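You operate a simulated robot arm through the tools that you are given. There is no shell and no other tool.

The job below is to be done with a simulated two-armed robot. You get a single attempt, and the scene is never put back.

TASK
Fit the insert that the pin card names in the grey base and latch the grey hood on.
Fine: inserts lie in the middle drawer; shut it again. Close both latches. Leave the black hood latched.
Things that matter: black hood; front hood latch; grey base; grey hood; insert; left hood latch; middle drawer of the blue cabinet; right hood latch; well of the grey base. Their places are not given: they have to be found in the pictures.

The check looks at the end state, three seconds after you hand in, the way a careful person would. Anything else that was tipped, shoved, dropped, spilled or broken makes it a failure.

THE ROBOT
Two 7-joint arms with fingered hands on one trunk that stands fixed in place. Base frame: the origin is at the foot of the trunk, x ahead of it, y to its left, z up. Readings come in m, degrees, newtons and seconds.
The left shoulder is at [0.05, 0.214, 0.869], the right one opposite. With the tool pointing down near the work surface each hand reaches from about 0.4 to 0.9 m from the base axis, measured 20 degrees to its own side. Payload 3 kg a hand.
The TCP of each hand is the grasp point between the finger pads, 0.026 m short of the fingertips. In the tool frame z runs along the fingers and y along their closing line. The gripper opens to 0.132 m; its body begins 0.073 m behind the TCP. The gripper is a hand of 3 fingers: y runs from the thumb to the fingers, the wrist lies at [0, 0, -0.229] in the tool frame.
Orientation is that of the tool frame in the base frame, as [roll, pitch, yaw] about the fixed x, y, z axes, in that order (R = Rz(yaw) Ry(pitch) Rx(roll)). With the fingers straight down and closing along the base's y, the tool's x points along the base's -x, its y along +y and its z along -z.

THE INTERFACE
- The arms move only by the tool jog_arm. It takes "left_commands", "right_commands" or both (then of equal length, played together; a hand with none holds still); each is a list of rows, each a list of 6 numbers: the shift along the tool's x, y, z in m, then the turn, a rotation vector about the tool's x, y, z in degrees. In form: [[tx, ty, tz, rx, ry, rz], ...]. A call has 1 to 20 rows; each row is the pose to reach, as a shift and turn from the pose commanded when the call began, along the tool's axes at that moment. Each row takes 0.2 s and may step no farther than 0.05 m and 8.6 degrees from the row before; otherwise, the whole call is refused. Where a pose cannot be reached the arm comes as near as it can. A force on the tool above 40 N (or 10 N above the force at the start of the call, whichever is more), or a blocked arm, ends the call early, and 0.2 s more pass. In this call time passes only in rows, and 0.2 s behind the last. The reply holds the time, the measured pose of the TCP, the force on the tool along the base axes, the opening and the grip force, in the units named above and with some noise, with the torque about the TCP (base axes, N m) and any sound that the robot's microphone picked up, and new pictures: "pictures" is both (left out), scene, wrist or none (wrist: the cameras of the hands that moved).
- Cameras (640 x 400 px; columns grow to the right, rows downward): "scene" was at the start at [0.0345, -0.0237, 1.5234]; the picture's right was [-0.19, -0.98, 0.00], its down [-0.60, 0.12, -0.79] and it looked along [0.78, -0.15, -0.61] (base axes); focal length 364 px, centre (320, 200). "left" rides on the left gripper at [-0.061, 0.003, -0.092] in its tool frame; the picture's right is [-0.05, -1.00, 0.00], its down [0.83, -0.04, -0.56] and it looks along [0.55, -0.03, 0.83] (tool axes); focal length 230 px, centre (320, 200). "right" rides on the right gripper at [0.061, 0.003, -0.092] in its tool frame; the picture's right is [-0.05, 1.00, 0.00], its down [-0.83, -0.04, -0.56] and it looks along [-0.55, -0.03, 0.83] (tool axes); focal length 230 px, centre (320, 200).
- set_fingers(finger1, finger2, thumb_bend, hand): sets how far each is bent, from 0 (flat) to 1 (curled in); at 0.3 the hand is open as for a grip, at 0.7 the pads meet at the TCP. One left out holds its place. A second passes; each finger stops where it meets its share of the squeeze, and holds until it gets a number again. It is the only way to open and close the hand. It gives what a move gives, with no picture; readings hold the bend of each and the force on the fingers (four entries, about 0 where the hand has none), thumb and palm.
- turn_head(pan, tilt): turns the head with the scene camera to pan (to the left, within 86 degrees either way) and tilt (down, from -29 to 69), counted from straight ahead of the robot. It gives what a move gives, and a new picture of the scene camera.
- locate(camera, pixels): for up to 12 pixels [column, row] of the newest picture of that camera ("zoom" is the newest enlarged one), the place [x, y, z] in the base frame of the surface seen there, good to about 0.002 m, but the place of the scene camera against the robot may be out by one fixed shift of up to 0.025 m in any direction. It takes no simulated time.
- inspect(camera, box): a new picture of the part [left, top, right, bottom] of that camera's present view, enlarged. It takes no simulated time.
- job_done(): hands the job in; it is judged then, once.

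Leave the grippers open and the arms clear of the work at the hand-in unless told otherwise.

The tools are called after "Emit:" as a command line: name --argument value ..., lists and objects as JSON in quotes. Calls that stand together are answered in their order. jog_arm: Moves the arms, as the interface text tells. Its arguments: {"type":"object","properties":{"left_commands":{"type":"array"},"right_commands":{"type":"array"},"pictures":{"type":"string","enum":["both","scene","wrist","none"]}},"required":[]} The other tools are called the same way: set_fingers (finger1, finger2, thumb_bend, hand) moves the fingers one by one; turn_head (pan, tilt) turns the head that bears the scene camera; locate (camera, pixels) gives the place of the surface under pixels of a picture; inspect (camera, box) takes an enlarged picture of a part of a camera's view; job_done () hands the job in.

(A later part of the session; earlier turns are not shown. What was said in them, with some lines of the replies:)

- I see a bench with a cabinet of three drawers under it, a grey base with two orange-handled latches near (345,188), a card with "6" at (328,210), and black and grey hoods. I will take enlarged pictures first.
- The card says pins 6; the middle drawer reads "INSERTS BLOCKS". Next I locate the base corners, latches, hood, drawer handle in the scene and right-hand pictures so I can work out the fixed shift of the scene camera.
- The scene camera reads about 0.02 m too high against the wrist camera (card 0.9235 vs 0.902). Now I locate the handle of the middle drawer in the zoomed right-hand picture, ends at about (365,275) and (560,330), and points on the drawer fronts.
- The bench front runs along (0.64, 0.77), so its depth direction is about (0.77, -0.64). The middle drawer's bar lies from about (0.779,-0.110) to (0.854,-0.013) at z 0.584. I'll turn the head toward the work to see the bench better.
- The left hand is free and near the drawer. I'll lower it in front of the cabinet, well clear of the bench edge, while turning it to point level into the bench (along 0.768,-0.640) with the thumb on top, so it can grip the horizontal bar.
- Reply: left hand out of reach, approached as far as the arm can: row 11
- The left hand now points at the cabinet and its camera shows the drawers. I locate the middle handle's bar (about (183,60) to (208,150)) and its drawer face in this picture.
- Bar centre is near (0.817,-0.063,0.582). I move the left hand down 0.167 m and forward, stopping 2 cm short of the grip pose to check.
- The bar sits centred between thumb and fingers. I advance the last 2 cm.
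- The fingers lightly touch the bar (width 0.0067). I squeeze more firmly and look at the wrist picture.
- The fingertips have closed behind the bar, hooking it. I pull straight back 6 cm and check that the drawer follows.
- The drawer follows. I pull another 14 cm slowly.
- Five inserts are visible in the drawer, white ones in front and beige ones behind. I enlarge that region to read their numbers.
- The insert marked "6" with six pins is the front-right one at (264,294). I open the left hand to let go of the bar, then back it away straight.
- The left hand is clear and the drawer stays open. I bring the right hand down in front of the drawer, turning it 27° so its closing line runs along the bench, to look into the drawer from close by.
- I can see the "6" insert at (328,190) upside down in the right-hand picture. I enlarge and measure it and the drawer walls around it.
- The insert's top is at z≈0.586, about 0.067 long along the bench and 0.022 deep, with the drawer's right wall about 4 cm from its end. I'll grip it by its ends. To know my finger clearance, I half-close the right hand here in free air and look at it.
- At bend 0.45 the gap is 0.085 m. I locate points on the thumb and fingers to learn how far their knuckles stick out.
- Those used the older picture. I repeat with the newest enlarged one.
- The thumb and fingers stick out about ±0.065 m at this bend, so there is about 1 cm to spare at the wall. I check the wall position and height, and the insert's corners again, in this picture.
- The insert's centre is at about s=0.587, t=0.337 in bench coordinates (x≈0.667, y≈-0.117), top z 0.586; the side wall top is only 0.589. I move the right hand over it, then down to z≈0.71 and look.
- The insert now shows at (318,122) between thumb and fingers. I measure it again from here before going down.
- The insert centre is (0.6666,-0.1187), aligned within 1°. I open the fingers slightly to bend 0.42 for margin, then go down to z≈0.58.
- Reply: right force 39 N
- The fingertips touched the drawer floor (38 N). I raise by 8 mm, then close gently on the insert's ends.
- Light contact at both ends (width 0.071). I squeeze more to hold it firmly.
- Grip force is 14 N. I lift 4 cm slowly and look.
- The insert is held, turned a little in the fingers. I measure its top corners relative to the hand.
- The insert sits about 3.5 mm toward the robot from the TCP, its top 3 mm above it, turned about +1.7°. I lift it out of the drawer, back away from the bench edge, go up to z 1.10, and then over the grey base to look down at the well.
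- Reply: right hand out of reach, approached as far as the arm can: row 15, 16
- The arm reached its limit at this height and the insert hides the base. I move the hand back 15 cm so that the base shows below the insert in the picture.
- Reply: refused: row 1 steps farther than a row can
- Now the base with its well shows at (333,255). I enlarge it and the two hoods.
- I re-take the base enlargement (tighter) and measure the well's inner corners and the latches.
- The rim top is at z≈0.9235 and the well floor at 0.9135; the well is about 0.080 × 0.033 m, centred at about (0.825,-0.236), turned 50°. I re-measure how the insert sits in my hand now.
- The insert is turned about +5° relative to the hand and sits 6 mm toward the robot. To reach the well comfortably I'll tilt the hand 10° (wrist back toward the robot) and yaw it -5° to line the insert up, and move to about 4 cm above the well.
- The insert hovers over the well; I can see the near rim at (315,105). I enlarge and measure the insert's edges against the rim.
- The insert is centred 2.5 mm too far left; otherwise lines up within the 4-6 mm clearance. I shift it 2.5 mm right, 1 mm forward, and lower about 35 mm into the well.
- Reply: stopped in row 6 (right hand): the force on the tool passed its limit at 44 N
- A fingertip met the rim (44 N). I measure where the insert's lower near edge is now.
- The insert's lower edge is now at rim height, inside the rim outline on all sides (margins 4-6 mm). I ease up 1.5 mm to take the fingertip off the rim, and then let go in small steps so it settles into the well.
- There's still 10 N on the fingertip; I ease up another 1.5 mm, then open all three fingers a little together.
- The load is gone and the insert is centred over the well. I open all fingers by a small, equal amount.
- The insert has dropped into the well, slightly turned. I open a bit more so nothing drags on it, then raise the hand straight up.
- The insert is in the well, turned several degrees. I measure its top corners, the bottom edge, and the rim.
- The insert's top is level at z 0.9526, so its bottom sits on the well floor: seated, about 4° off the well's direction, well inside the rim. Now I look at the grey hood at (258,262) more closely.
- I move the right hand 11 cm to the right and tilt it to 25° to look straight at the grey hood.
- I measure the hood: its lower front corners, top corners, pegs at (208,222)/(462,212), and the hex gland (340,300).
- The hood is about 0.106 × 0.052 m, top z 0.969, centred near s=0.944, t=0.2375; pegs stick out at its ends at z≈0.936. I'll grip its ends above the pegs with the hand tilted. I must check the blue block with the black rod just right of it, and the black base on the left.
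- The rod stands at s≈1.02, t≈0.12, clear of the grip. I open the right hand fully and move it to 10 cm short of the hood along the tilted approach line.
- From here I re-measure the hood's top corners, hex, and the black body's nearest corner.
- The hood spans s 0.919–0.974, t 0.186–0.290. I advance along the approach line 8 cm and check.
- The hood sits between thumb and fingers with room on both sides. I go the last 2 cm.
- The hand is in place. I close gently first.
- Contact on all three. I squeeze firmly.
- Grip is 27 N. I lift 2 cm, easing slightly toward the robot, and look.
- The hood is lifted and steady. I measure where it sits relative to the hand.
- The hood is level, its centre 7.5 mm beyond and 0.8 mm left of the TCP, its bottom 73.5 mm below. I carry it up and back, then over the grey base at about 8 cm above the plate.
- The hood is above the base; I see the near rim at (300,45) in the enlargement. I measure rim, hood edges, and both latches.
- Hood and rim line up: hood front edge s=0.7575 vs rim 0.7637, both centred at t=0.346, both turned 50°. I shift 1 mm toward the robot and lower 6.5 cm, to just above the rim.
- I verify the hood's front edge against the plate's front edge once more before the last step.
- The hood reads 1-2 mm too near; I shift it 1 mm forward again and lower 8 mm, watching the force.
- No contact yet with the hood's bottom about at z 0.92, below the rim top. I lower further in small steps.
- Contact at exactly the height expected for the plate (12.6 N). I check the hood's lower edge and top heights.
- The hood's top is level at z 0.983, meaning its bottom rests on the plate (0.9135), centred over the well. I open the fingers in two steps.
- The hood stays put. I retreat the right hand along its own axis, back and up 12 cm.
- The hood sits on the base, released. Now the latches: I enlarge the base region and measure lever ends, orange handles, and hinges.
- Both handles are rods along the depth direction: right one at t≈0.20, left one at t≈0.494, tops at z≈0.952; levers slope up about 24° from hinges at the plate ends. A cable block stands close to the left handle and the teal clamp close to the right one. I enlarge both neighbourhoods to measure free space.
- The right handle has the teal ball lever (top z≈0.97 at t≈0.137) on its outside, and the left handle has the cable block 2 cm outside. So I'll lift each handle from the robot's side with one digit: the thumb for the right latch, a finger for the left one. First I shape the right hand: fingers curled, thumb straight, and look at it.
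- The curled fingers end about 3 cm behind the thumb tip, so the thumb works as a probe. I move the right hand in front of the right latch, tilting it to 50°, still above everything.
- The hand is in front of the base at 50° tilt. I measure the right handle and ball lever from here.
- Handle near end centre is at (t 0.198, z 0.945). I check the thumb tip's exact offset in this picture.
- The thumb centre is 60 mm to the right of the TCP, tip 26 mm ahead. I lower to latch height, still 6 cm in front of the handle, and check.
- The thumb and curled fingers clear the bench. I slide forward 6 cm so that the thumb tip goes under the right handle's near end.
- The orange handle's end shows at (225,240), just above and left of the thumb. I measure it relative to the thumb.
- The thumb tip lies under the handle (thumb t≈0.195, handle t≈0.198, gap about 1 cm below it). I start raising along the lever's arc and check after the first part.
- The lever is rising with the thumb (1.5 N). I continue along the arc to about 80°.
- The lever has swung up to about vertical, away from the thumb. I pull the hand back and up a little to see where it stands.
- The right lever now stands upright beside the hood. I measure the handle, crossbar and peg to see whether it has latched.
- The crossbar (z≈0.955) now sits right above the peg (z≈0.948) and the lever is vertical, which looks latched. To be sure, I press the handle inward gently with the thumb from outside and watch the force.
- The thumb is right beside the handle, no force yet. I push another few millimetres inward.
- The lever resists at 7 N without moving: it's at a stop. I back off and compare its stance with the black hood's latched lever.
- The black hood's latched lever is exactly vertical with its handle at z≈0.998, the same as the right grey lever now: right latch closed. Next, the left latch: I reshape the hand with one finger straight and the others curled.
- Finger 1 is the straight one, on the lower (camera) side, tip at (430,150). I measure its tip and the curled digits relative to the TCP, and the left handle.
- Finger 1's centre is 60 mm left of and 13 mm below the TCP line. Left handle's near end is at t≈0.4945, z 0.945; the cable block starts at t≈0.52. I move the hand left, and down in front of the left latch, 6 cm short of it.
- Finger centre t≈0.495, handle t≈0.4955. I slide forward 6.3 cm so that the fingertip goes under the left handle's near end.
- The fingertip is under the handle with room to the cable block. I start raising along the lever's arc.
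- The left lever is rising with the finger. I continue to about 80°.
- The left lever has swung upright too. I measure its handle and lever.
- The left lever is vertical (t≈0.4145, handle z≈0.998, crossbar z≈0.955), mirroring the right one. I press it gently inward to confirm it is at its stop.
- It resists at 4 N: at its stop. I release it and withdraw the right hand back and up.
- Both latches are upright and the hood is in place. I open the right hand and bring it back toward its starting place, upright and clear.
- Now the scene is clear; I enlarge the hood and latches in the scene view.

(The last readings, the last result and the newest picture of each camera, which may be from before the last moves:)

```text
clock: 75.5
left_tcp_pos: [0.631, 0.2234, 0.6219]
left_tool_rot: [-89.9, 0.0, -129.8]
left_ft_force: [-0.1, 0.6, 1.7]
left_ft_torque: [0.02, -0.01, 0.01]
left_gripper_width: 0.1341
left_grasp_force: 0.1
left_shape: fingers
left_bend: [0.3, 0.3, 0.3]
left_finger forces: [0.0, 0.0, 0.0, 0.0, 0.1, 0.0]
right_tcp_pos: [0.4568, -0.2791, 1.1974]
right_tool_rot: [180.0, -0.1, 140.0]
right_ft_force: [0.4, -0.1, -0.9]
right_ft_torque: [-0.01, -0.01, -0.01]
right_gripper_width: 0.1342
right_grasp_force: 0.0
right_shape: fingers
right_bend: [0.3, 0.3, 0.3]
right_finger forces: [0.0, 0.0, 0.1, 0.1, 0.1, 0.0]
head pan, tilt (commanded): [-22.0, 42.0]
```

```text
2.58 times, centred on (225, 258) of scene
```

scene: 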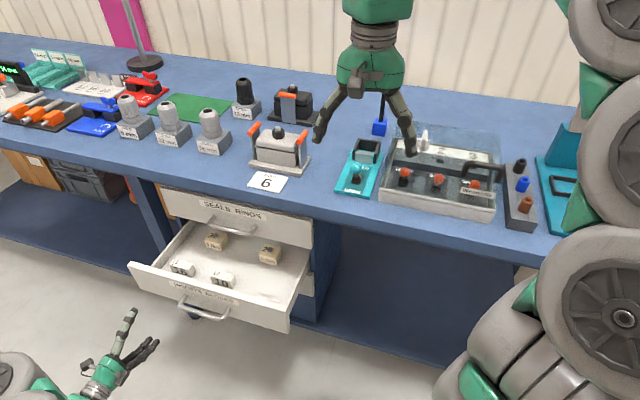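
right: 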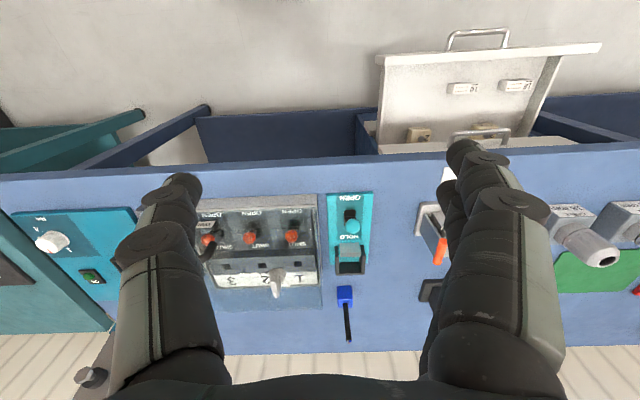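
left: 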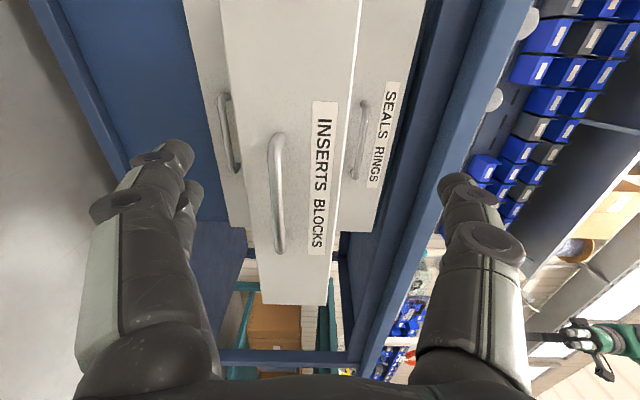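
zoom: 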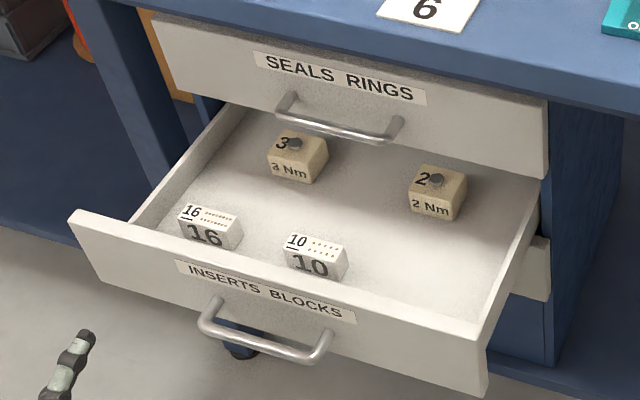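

Both orange handles stand upright at the hood's ends just like the black hood's latch. Now I shut the drawer with the left hand: half-close its fingers, line up with the handle, and push the drawer front with thumb above and fingers below the bar.

Emit:
set_fingers --hand "left" --finger1 0.5 --finger2 0.5 --thumb_bend 0.5

Emit:
jog_arm --left_commands '[[0.034, 0.0132, 0, 0, 0, 0], [0.068, 0.0264, 0, 0, 0, 0], [0.102, 0.0396, 0, 0, 0, 0], [0.102, 0.0396, 0.035, 0, 0, 0], [0.102, 0.0396, 0.07, 0, 0, 0], [0.102, 0.0396, 0.095, 0, 0, 0]]' --pictures "both"

```text
clock: 76.5
left_tcp_pos: [0.6302, 0.2228, 0.6219]
left_tool_rot: [-90.0, -0.1, -129.8]
left_ft_force: [0.2, 1.2, -0.7]
left_ft_torque: [0.0, -0.01, -0.02]
left_gripper_width: 0.0683
left_grasp_force: 0.1
left_shape: fingers
left_bend: [0.5, 0.5, 0.5]
left_finger forces: [0.1, 0.1, 0.0, 0.0, 0.1, 0.1]
right_tcp_pos: [0.4568, -0.2787, 1.1969]
right_tool_rot: [180.0, -0.1, 140.0]
right_ft_force: [0.1, -0.6, 0.5]
right_ft_torque: [0.01, -0.02, -0.01]
right_gripper_width: 0.1341
right_grasp_force: 0.1
right_shape: fingers
right_bend: [0.3, 0.3, 0.3]
right_finger forces: [0.0, 0.1, 0.0, 0.0, 0.0, 0.1]
head pan, tilt (commanded): [-22.0, 42.0]
```

```text
clock: 77.9
left_tcp_pos: [0.6386, 0.0852, 0.5803]
left_tool_rot: [-90.0, 0.0, -129.6]
left_ft_force: [-0.1, -0.3, -0.5]
left_ft_torque: [-0.01, -0.01, 0.01]
left_gripper_width: 0.0684
left_grasp_force: 0.0
left_shape: fingers
left_bend: [0.5, 0.5, 0.5]
left_finger forces: [0.1, 0.0, 0.0, 0.0, 0.0, 0.0]
right_tcp_pos: [0.4567, -0.2792, 1.1953]
right_tool_rot: [179.9, 0.0, 140.1]
right_ft_force: [-0.3, -0.5, 0.1]
right_ft_torque: [0.0, 0.0, 0.0]
right_gripper_width: 0.1342
right_grasp_force: 0.1
right_shape: fingers
right_bend: [0.3, 0.3, 0.3]
right_finger forces: [0.0, 0.0, 0.1, 0.1, 0.1, 0.0]
head pan, tilt (commanded): [-22.0, 42.0]
```

scene: 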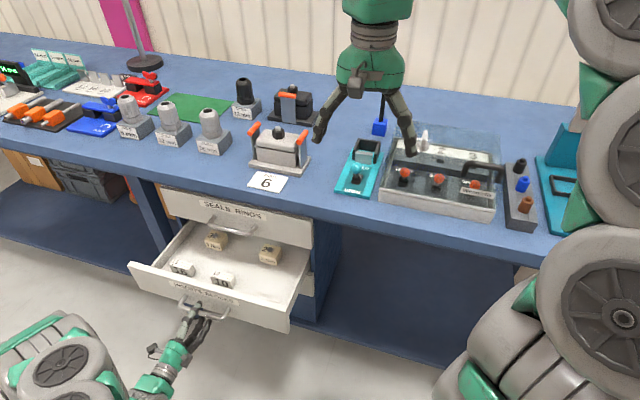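
left: 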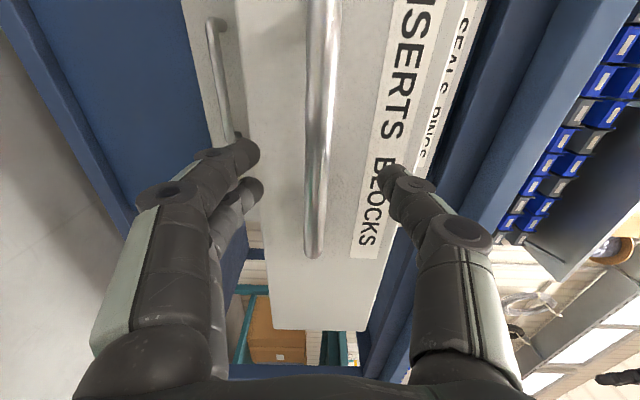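

The lower fingertips look close to the panel's bottom edge. I check heights of the panel edges against the fingertips.

Emit:
locate --camera "left" --pixels '[[245, 60], [240, 100], [268, 250], [265, 200], [250, 150], [390, 185], [400, 200], [440, 100], [455, 30], [316, 120], [300, 300], [370, 300]]'

```text
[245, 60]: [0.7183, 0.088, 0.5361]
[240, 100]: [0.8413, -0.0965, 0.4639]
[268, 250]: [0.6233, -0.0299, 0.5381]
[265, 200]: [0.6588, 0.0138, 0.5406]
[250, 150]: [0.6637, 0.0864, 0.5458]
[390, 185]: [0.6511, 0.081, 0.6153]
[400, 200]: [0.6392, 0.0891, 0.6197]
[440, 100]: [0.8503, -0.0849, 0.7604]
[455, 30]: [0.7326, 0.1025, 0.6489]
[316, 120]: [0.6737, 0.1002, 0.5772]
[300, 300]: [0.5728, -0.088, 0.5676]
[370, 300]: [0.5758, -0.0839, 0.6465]
```

The panel bottom is at about z 0.53 and fingertips at 0.54; I raise 7 mm for margin and push forward slowly.

Emit:
jog_arm --left_commands '[[0, -0.004, 0.01, 0, 0, 0], [0, -0.007, 0.02, 0, 0, 0], [0, -0.007, 0.03, 0, 0, 0], [0, -0.007, 0.04, 0, 0, 0], [0, -0.007, 0.055, 0, 0, 0], [0, -0.007, 0.07, 0, 0, 0], [0, -0.007, 0.085, 0, 0, 0], [0, -0.007, 0.1, 0, 0, 0]]' --pictures "both"

```text
clock: 79.7
left_tcp_pos: [0.7159, 0.0189, 0.5898]
left_tool_rot: [-89.9, 0.0, -129.8]
left_ft_force: [0.3, 0.7, 0.3]
left_ft_torque: [0.02, 0.01, -0.03]
left_gripper_width: 0.0682
left_grasp_force: 0.0
left_shape: fingers
left_bend: [0.5, 0.5, 0.5]
left_finger forces: [0.0, 0.0, 0.1, 0.1, 0.0, 0.0]
right_tcp_pos: [0.4565, -0.2782, 1.196]
right_tool_rot: [180.0, 0.0, 140.1]
right_ft_force: [0.2, -0.2, -0.6]
right_ft_torque: [-0.01, -0.03, -0.01]
right_gripper_width: 0.1341
right_grasp_force: 0.1
right_shape: fingers
right_bend: [0.3, 0.3, 0.3]
right_finger forces: [0.1, 0.1, 0.0, 0.0, 0.0, 0.0]
head pan, tilt (commanded): [-22.0, 42.0]
```

scene: 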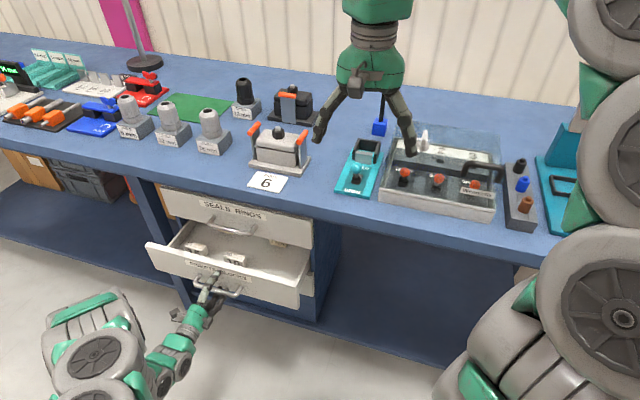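
left: 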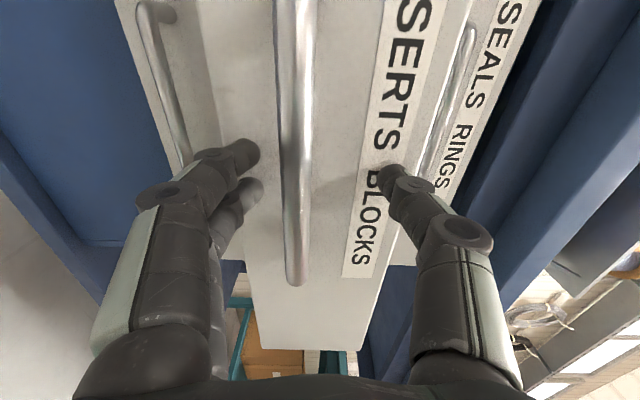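

The drawer is moving in. I continue pushing.

Emit:
jog_arm --left_commands '[[0, 0, 0.015, 0, 0, 0], [0, 0, 0.03, 0, 0, 0], [0, 0, 0.045, 0, 0, 0], [0, 0, 0.06, 0, 0, 0], [0, 0, 0.075, 0, 0, 0], [0, 0, 0.09, 0, 0, 0], [0, 0, 0.105, 0, 0, 0], [0, 0, 0.12, 0, 0, 0]]' --pictures "both"

```text
clock: 81.5
left_tcp_pos: [0.81, -0.0563, 0.5884]
left_tool_rot: [-90.0, 0.0, -129.9]
left_ft_force: [0.6, -0.5, 0.7]
left_ft_torque: [-0.01, 0.03, -0.02]
left_gripper_width: 0.0682
left_grasp_force: 0.1
left_shape: fingers
left_bend: [0.5, 0.5, 0.5]
left_finger forces: [0.1, 0.0, 0.1, 0.1, 0.0, 0.0]
right_tcp_pos: [0.4565, -0.279, 1.1959]
right_tool_rot: [-180.0, -0.1, 140.0]
right_ft_force: [-0.1, 0.0, -0.1]
right_ft_torque: [0.01, 0.04, 0.01]
right_gripper_width: 0.1341
right_grasp_force: 0.0
right_shape: fingers
right_bend: [0.3, 0.3, 0.3]
right_finger forces: [0.0, 0.0, 0.0, 0.1, 0.0, 0.0]
head pan, tilt (commanded): [-22.0, 42.0]
```

scene: 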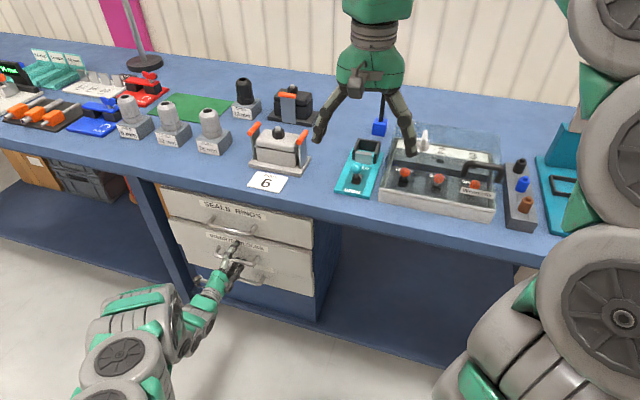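
left: 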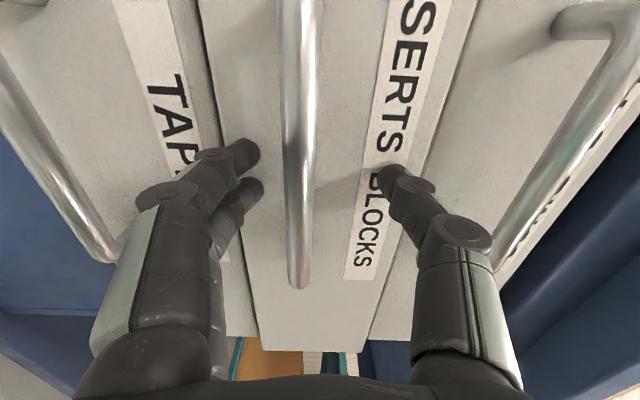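

About 2 cm remain. I push on gently until it stops.

Emit:
jog_arm --left_commands '[[0, 0, 0.006, 0, 0, 0], [0, 0, 0.012, 0, 0, 0], [0, 0, 0.017, 0, 0, 0], [0, 0, 0.021, 0, 0, 0], [0, 0, 0.024, 0, 0, 0], [0, 0, 0.027, 0, 0, 0]]' --pictures "both"

```text
clock: 82.6
left_tcp_pos: [0.8212, -0.068, 0.5851]
left_tool_rot: [-90.3, -0.2, -129.7]
left_ft_force: [-18.0, 11.4, 3.2]
left_ft_torque: [-0.14, -0.35, -0.07]
left_gripper_width: 0.0686
left_grasp_force: 11.0
left_shape: fingers
left_bend: [0.52, 0.52, 0.5]
left_finger forces: [5.2, 4.6, 0.0, 0.1, 12.3, 0.0]
right_tcp_pos: [0.4563, -0.2777, 1.1971]
right_tool_rot: [-179.9, 0.1, 140.1]
right_ft_force: [-1.1, 0.7, 0.4]
right_ft_torque: [-0.02, 0.0, 0.0]
right_gripper_width: 0.134
right_grasp_force: 0.1
right_shape: fingers
right_bend: [0.3, 0.3, 0.3]
right_finger forces: [0.0, 0.1, 0.0, 0.0, 0.0, 0.0]
head pan, tilt (commanded): [-22.0, 42.0]
stopped in row 5 (left hand): the force on the tool passed its limit at 49 N (the readings are from after the stop); the commanded pose is now the measured one
```

scene: 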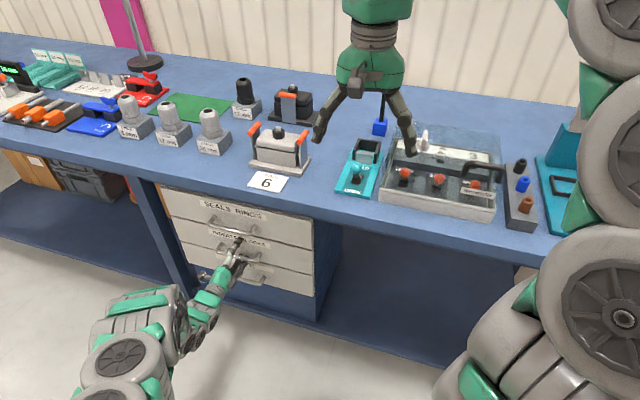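
left: 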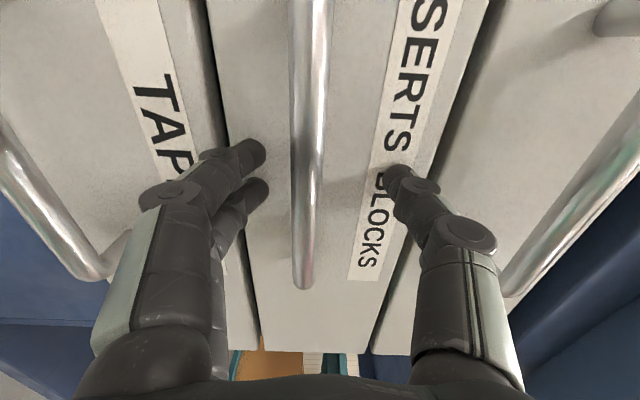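

The drawer hit its stop. I check that its front is flush with its neighbours.

Emit:
locate --camera "left" --pixels '[[270, 200], [350, 200], [270, 300], [345, 320], [400, 310], [440, 100], [180, 40], [220, 300], [340, 30], [475, 120], [110, 20], [395, 330]]'

```text
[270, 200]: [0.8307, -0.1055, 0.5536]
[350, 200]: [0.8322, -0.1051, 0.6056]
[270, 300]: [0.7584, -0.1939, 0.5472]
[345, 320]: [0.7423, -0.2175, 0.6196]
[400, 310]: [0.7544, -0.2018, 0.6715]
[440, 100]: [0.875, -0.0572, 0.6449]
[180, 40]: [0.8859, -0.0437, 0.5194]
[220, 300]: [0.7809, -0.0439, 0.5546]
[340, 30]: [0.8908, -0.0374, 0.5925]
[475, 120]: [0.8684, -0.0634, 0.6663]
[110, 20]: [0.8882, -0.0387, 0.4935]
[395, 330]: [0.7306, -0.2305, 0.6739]
```

All three drawer fronts are flush at s≈0.707: the drawer is shut. I withdraw the left hand straight back, then open it and move it clear.

Emit:
jog_arm --left_commands '[[0, 0, -0.02, 0, 0, 0], [0, 0, -0.05, 0, 0, 0], [0, 0, -0.09, 0, 0, 0], [0, 0, -0.13, 0, 0, 0], [-0.03, -0.01, -0.17, 0, 0, 0], [-0.06, -0.03, -0.2, 0, 0, 0]]' --pictures "both"

Emit:
set_fingers --hand "left" --finger1 0.3 --finger2 0.3 --thumb_bend 0.3

Emit:
inspect --camera "scene" --box '[150, 75, 350, 300]'

```text
refused: row 5 steps farther than a row can; nothing moved
```

```text
clock: 83.6
left_tcp_pos: [0.8211, -0.0701, 0.5877]
left_tool_rot: [-90.2, 0.0, -129.9]
left_ft_force: [0.4, -1.0, 0.5]
left_ft_torque: [-0.01, 0.04, 0.0]
left_gripper_width: 0.1341
left_grasp_force: 0.1
left_shape: fingers
left_bend: [0.3, 0.3, 0.3]
left_finger forces: [0.1, 0.0, 0.0, 0.1, 0.0, 0.0]
right_tcp_pos: [0.4571, -0.2788, 1.1965]
right_tool_rot: [179.9, 0.0, 140.0]
right_ft_force: [0.7, -0.1, -0.3]
right_ft_torque: [0.04, 0.0, -0.01]
right_gripper_width: 0.1344
right_grasp_force: 0.0
right_shape: fingers
right_bend: [0.3, 0.3, 0.3]
right_finger forces: [0.1, 0.0, 0.0, 0.0, 0.0, 0.0]
head pan, tilt (commanded): [-22.0, 42.0]
```

```text
1.78 times, centred on (250, 188) of scene
```

zoom: 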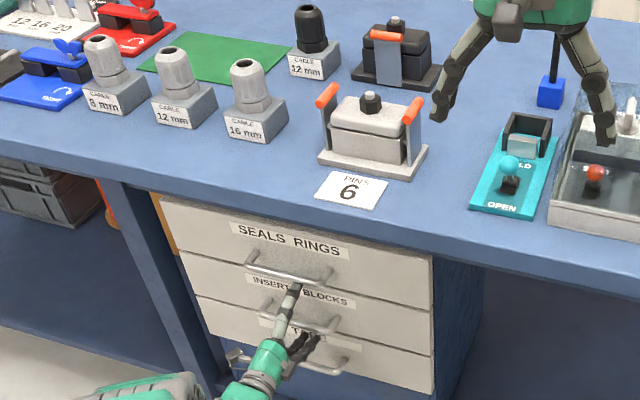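

The retreat was refused for one too-long step, and the fingers opened harmlessly in front of the drawers. I withdraw straight back with shorter steps.

Emit:
jog_arm --left_commands '[[0, 0, -0.02, 0, 0, 0], [0, 0, -0.05, 0, 0, 0], [0, 0, -0.09, 0, 0, 0], [0, 0, -0.13, 0, 0, 0], [-0.02, -0.01, -0.165, 0, 0, 0], [-0.05, -0.02, -0.195, 0, 0, 0], [-0.08, -0.03, -0.22, 0, 0, 0]]' --pictures "both"

Emit:
inspect --camera "scene" --box '[150, 75, 350, 300]'

```text
clock: 85.2
left_tcp_pos: [0.7041, 0.1334, 0.6189]
left_tool_rot: [-90.2, -0.1, -129.9]
left_ft_force: [0.2, -0.2, -0.3]
left_ft_torque: [0.01, -0.02, 0.0]
left_gripper_width: 0.1344
left_grasp_force: 0.0
left_shape: fingers
left_bend: [0.3, 0.3, 0.3]
left_finger forces: [0.0, 0.0, 0.1, 0.0, 0.0, 0.0]
right_tcp_pos: [0.4565, -0.2793, 1.1964]
right_tool_rot: [179.9, -0.1, 140.2]
right_ft_force: [0.5, 0.5, 0.3]
right_ft_torque: [-0.02, -0.04, 0.01]
right_gripper_width: 0.1341
right_grasp_force: 0.1
right_shape: fingers
right_bend: [0.3, 0.3, 0.3]
right_finger forces: [0.0, 0.1, 0.1, 0.0, 0.0, 0.0]
head pan, tilt (commanded): [-22.0, 42.0]
```

scene: 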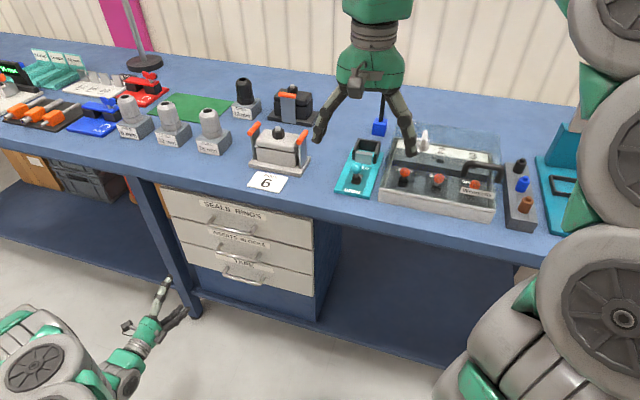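
left: 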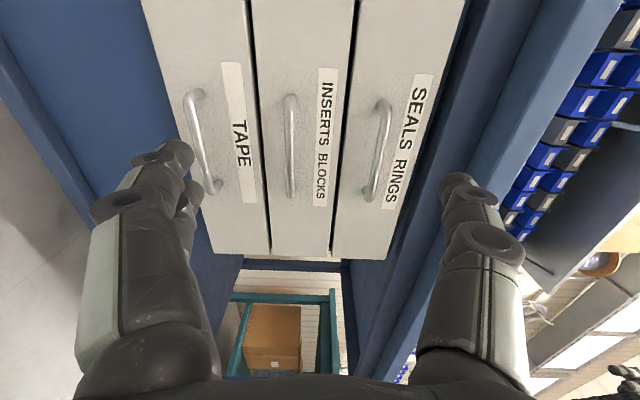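

```text
1.78 times, centred on (250, 188) of scene
```

zoom: 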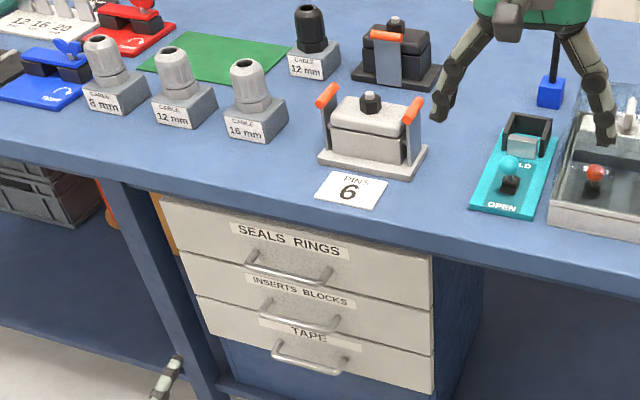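

Everything looks done. One last check on the latches: I enlarge the hood and measure both levers' tops and bottoms.

Emit:
inspect --camera "scene" --box '[230, 80, 330, 185]'

```text
3.81 times, centred on (280, 132) of scene
```

zoom: 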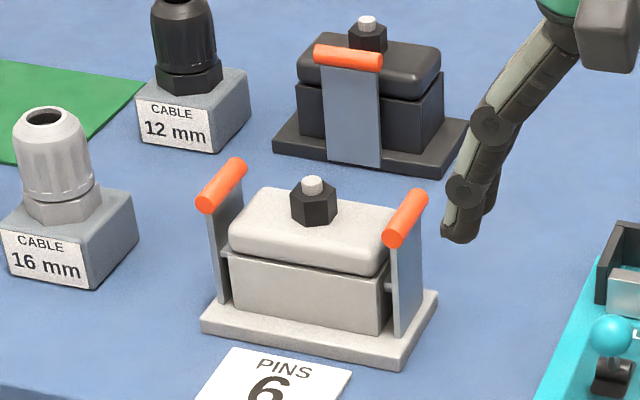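

Emit:
locate --camera "zoom" --pixels '[[397, 235], [400, 325], [412, 265], [410, 310], [207, 200], [222, 300], [213, 225], [220, 280], [350, 150], [350, 75], [348, 57]]'

```text
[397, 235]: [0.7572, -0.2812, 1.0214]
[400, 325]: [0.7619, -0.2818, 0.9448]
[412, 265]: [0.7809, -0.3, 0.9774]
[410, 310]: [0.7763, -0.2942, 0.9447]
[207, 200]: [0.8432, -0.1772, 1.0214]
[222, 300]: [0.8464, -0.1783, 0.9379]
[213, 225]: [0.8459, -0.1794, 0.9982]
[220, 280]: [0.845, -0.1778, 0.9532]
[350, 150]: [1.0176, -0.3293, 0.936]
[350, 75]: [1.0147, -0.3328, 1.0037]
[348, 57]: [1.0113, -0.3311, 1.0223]
```

Both grey levers stand vertical (top and bottom within 1-2 mm), like the black hood's, with the hood seated, the drawer shut, hands open and clear. I hand in the job.

Emit:
job_done

```text
The job is handed in.
```

The job is handed in. The 6-pin insert is in the grey base, and the grey hood is on with both latches closed.

- **Insert:** it sits flat on the well floor, turned about 4° from the well's direction but well inside the rim. I did not straighten it before the hood went on.
- **Latches:** both grey levers stand vertical with their crossbars over the hood's pegs, the same stance as the black hood's latched lever. Each held when I pressed it inward. I heard no click from either one.
- **Middle drawer:** it is pushed to its stop and flush with its neighbours. The other blocks looked undisturbed just before I shut it.
- **Rest of the bench:** the black hood is still latched. I saw nothing tipped or moved. My fingertips pressed on the drawer floor (about 39 N) and on the well's rim (44 N), and closing the drawer peaked at 49 N. I saw no damage from any of these.

Both hands are open and clear of the work.
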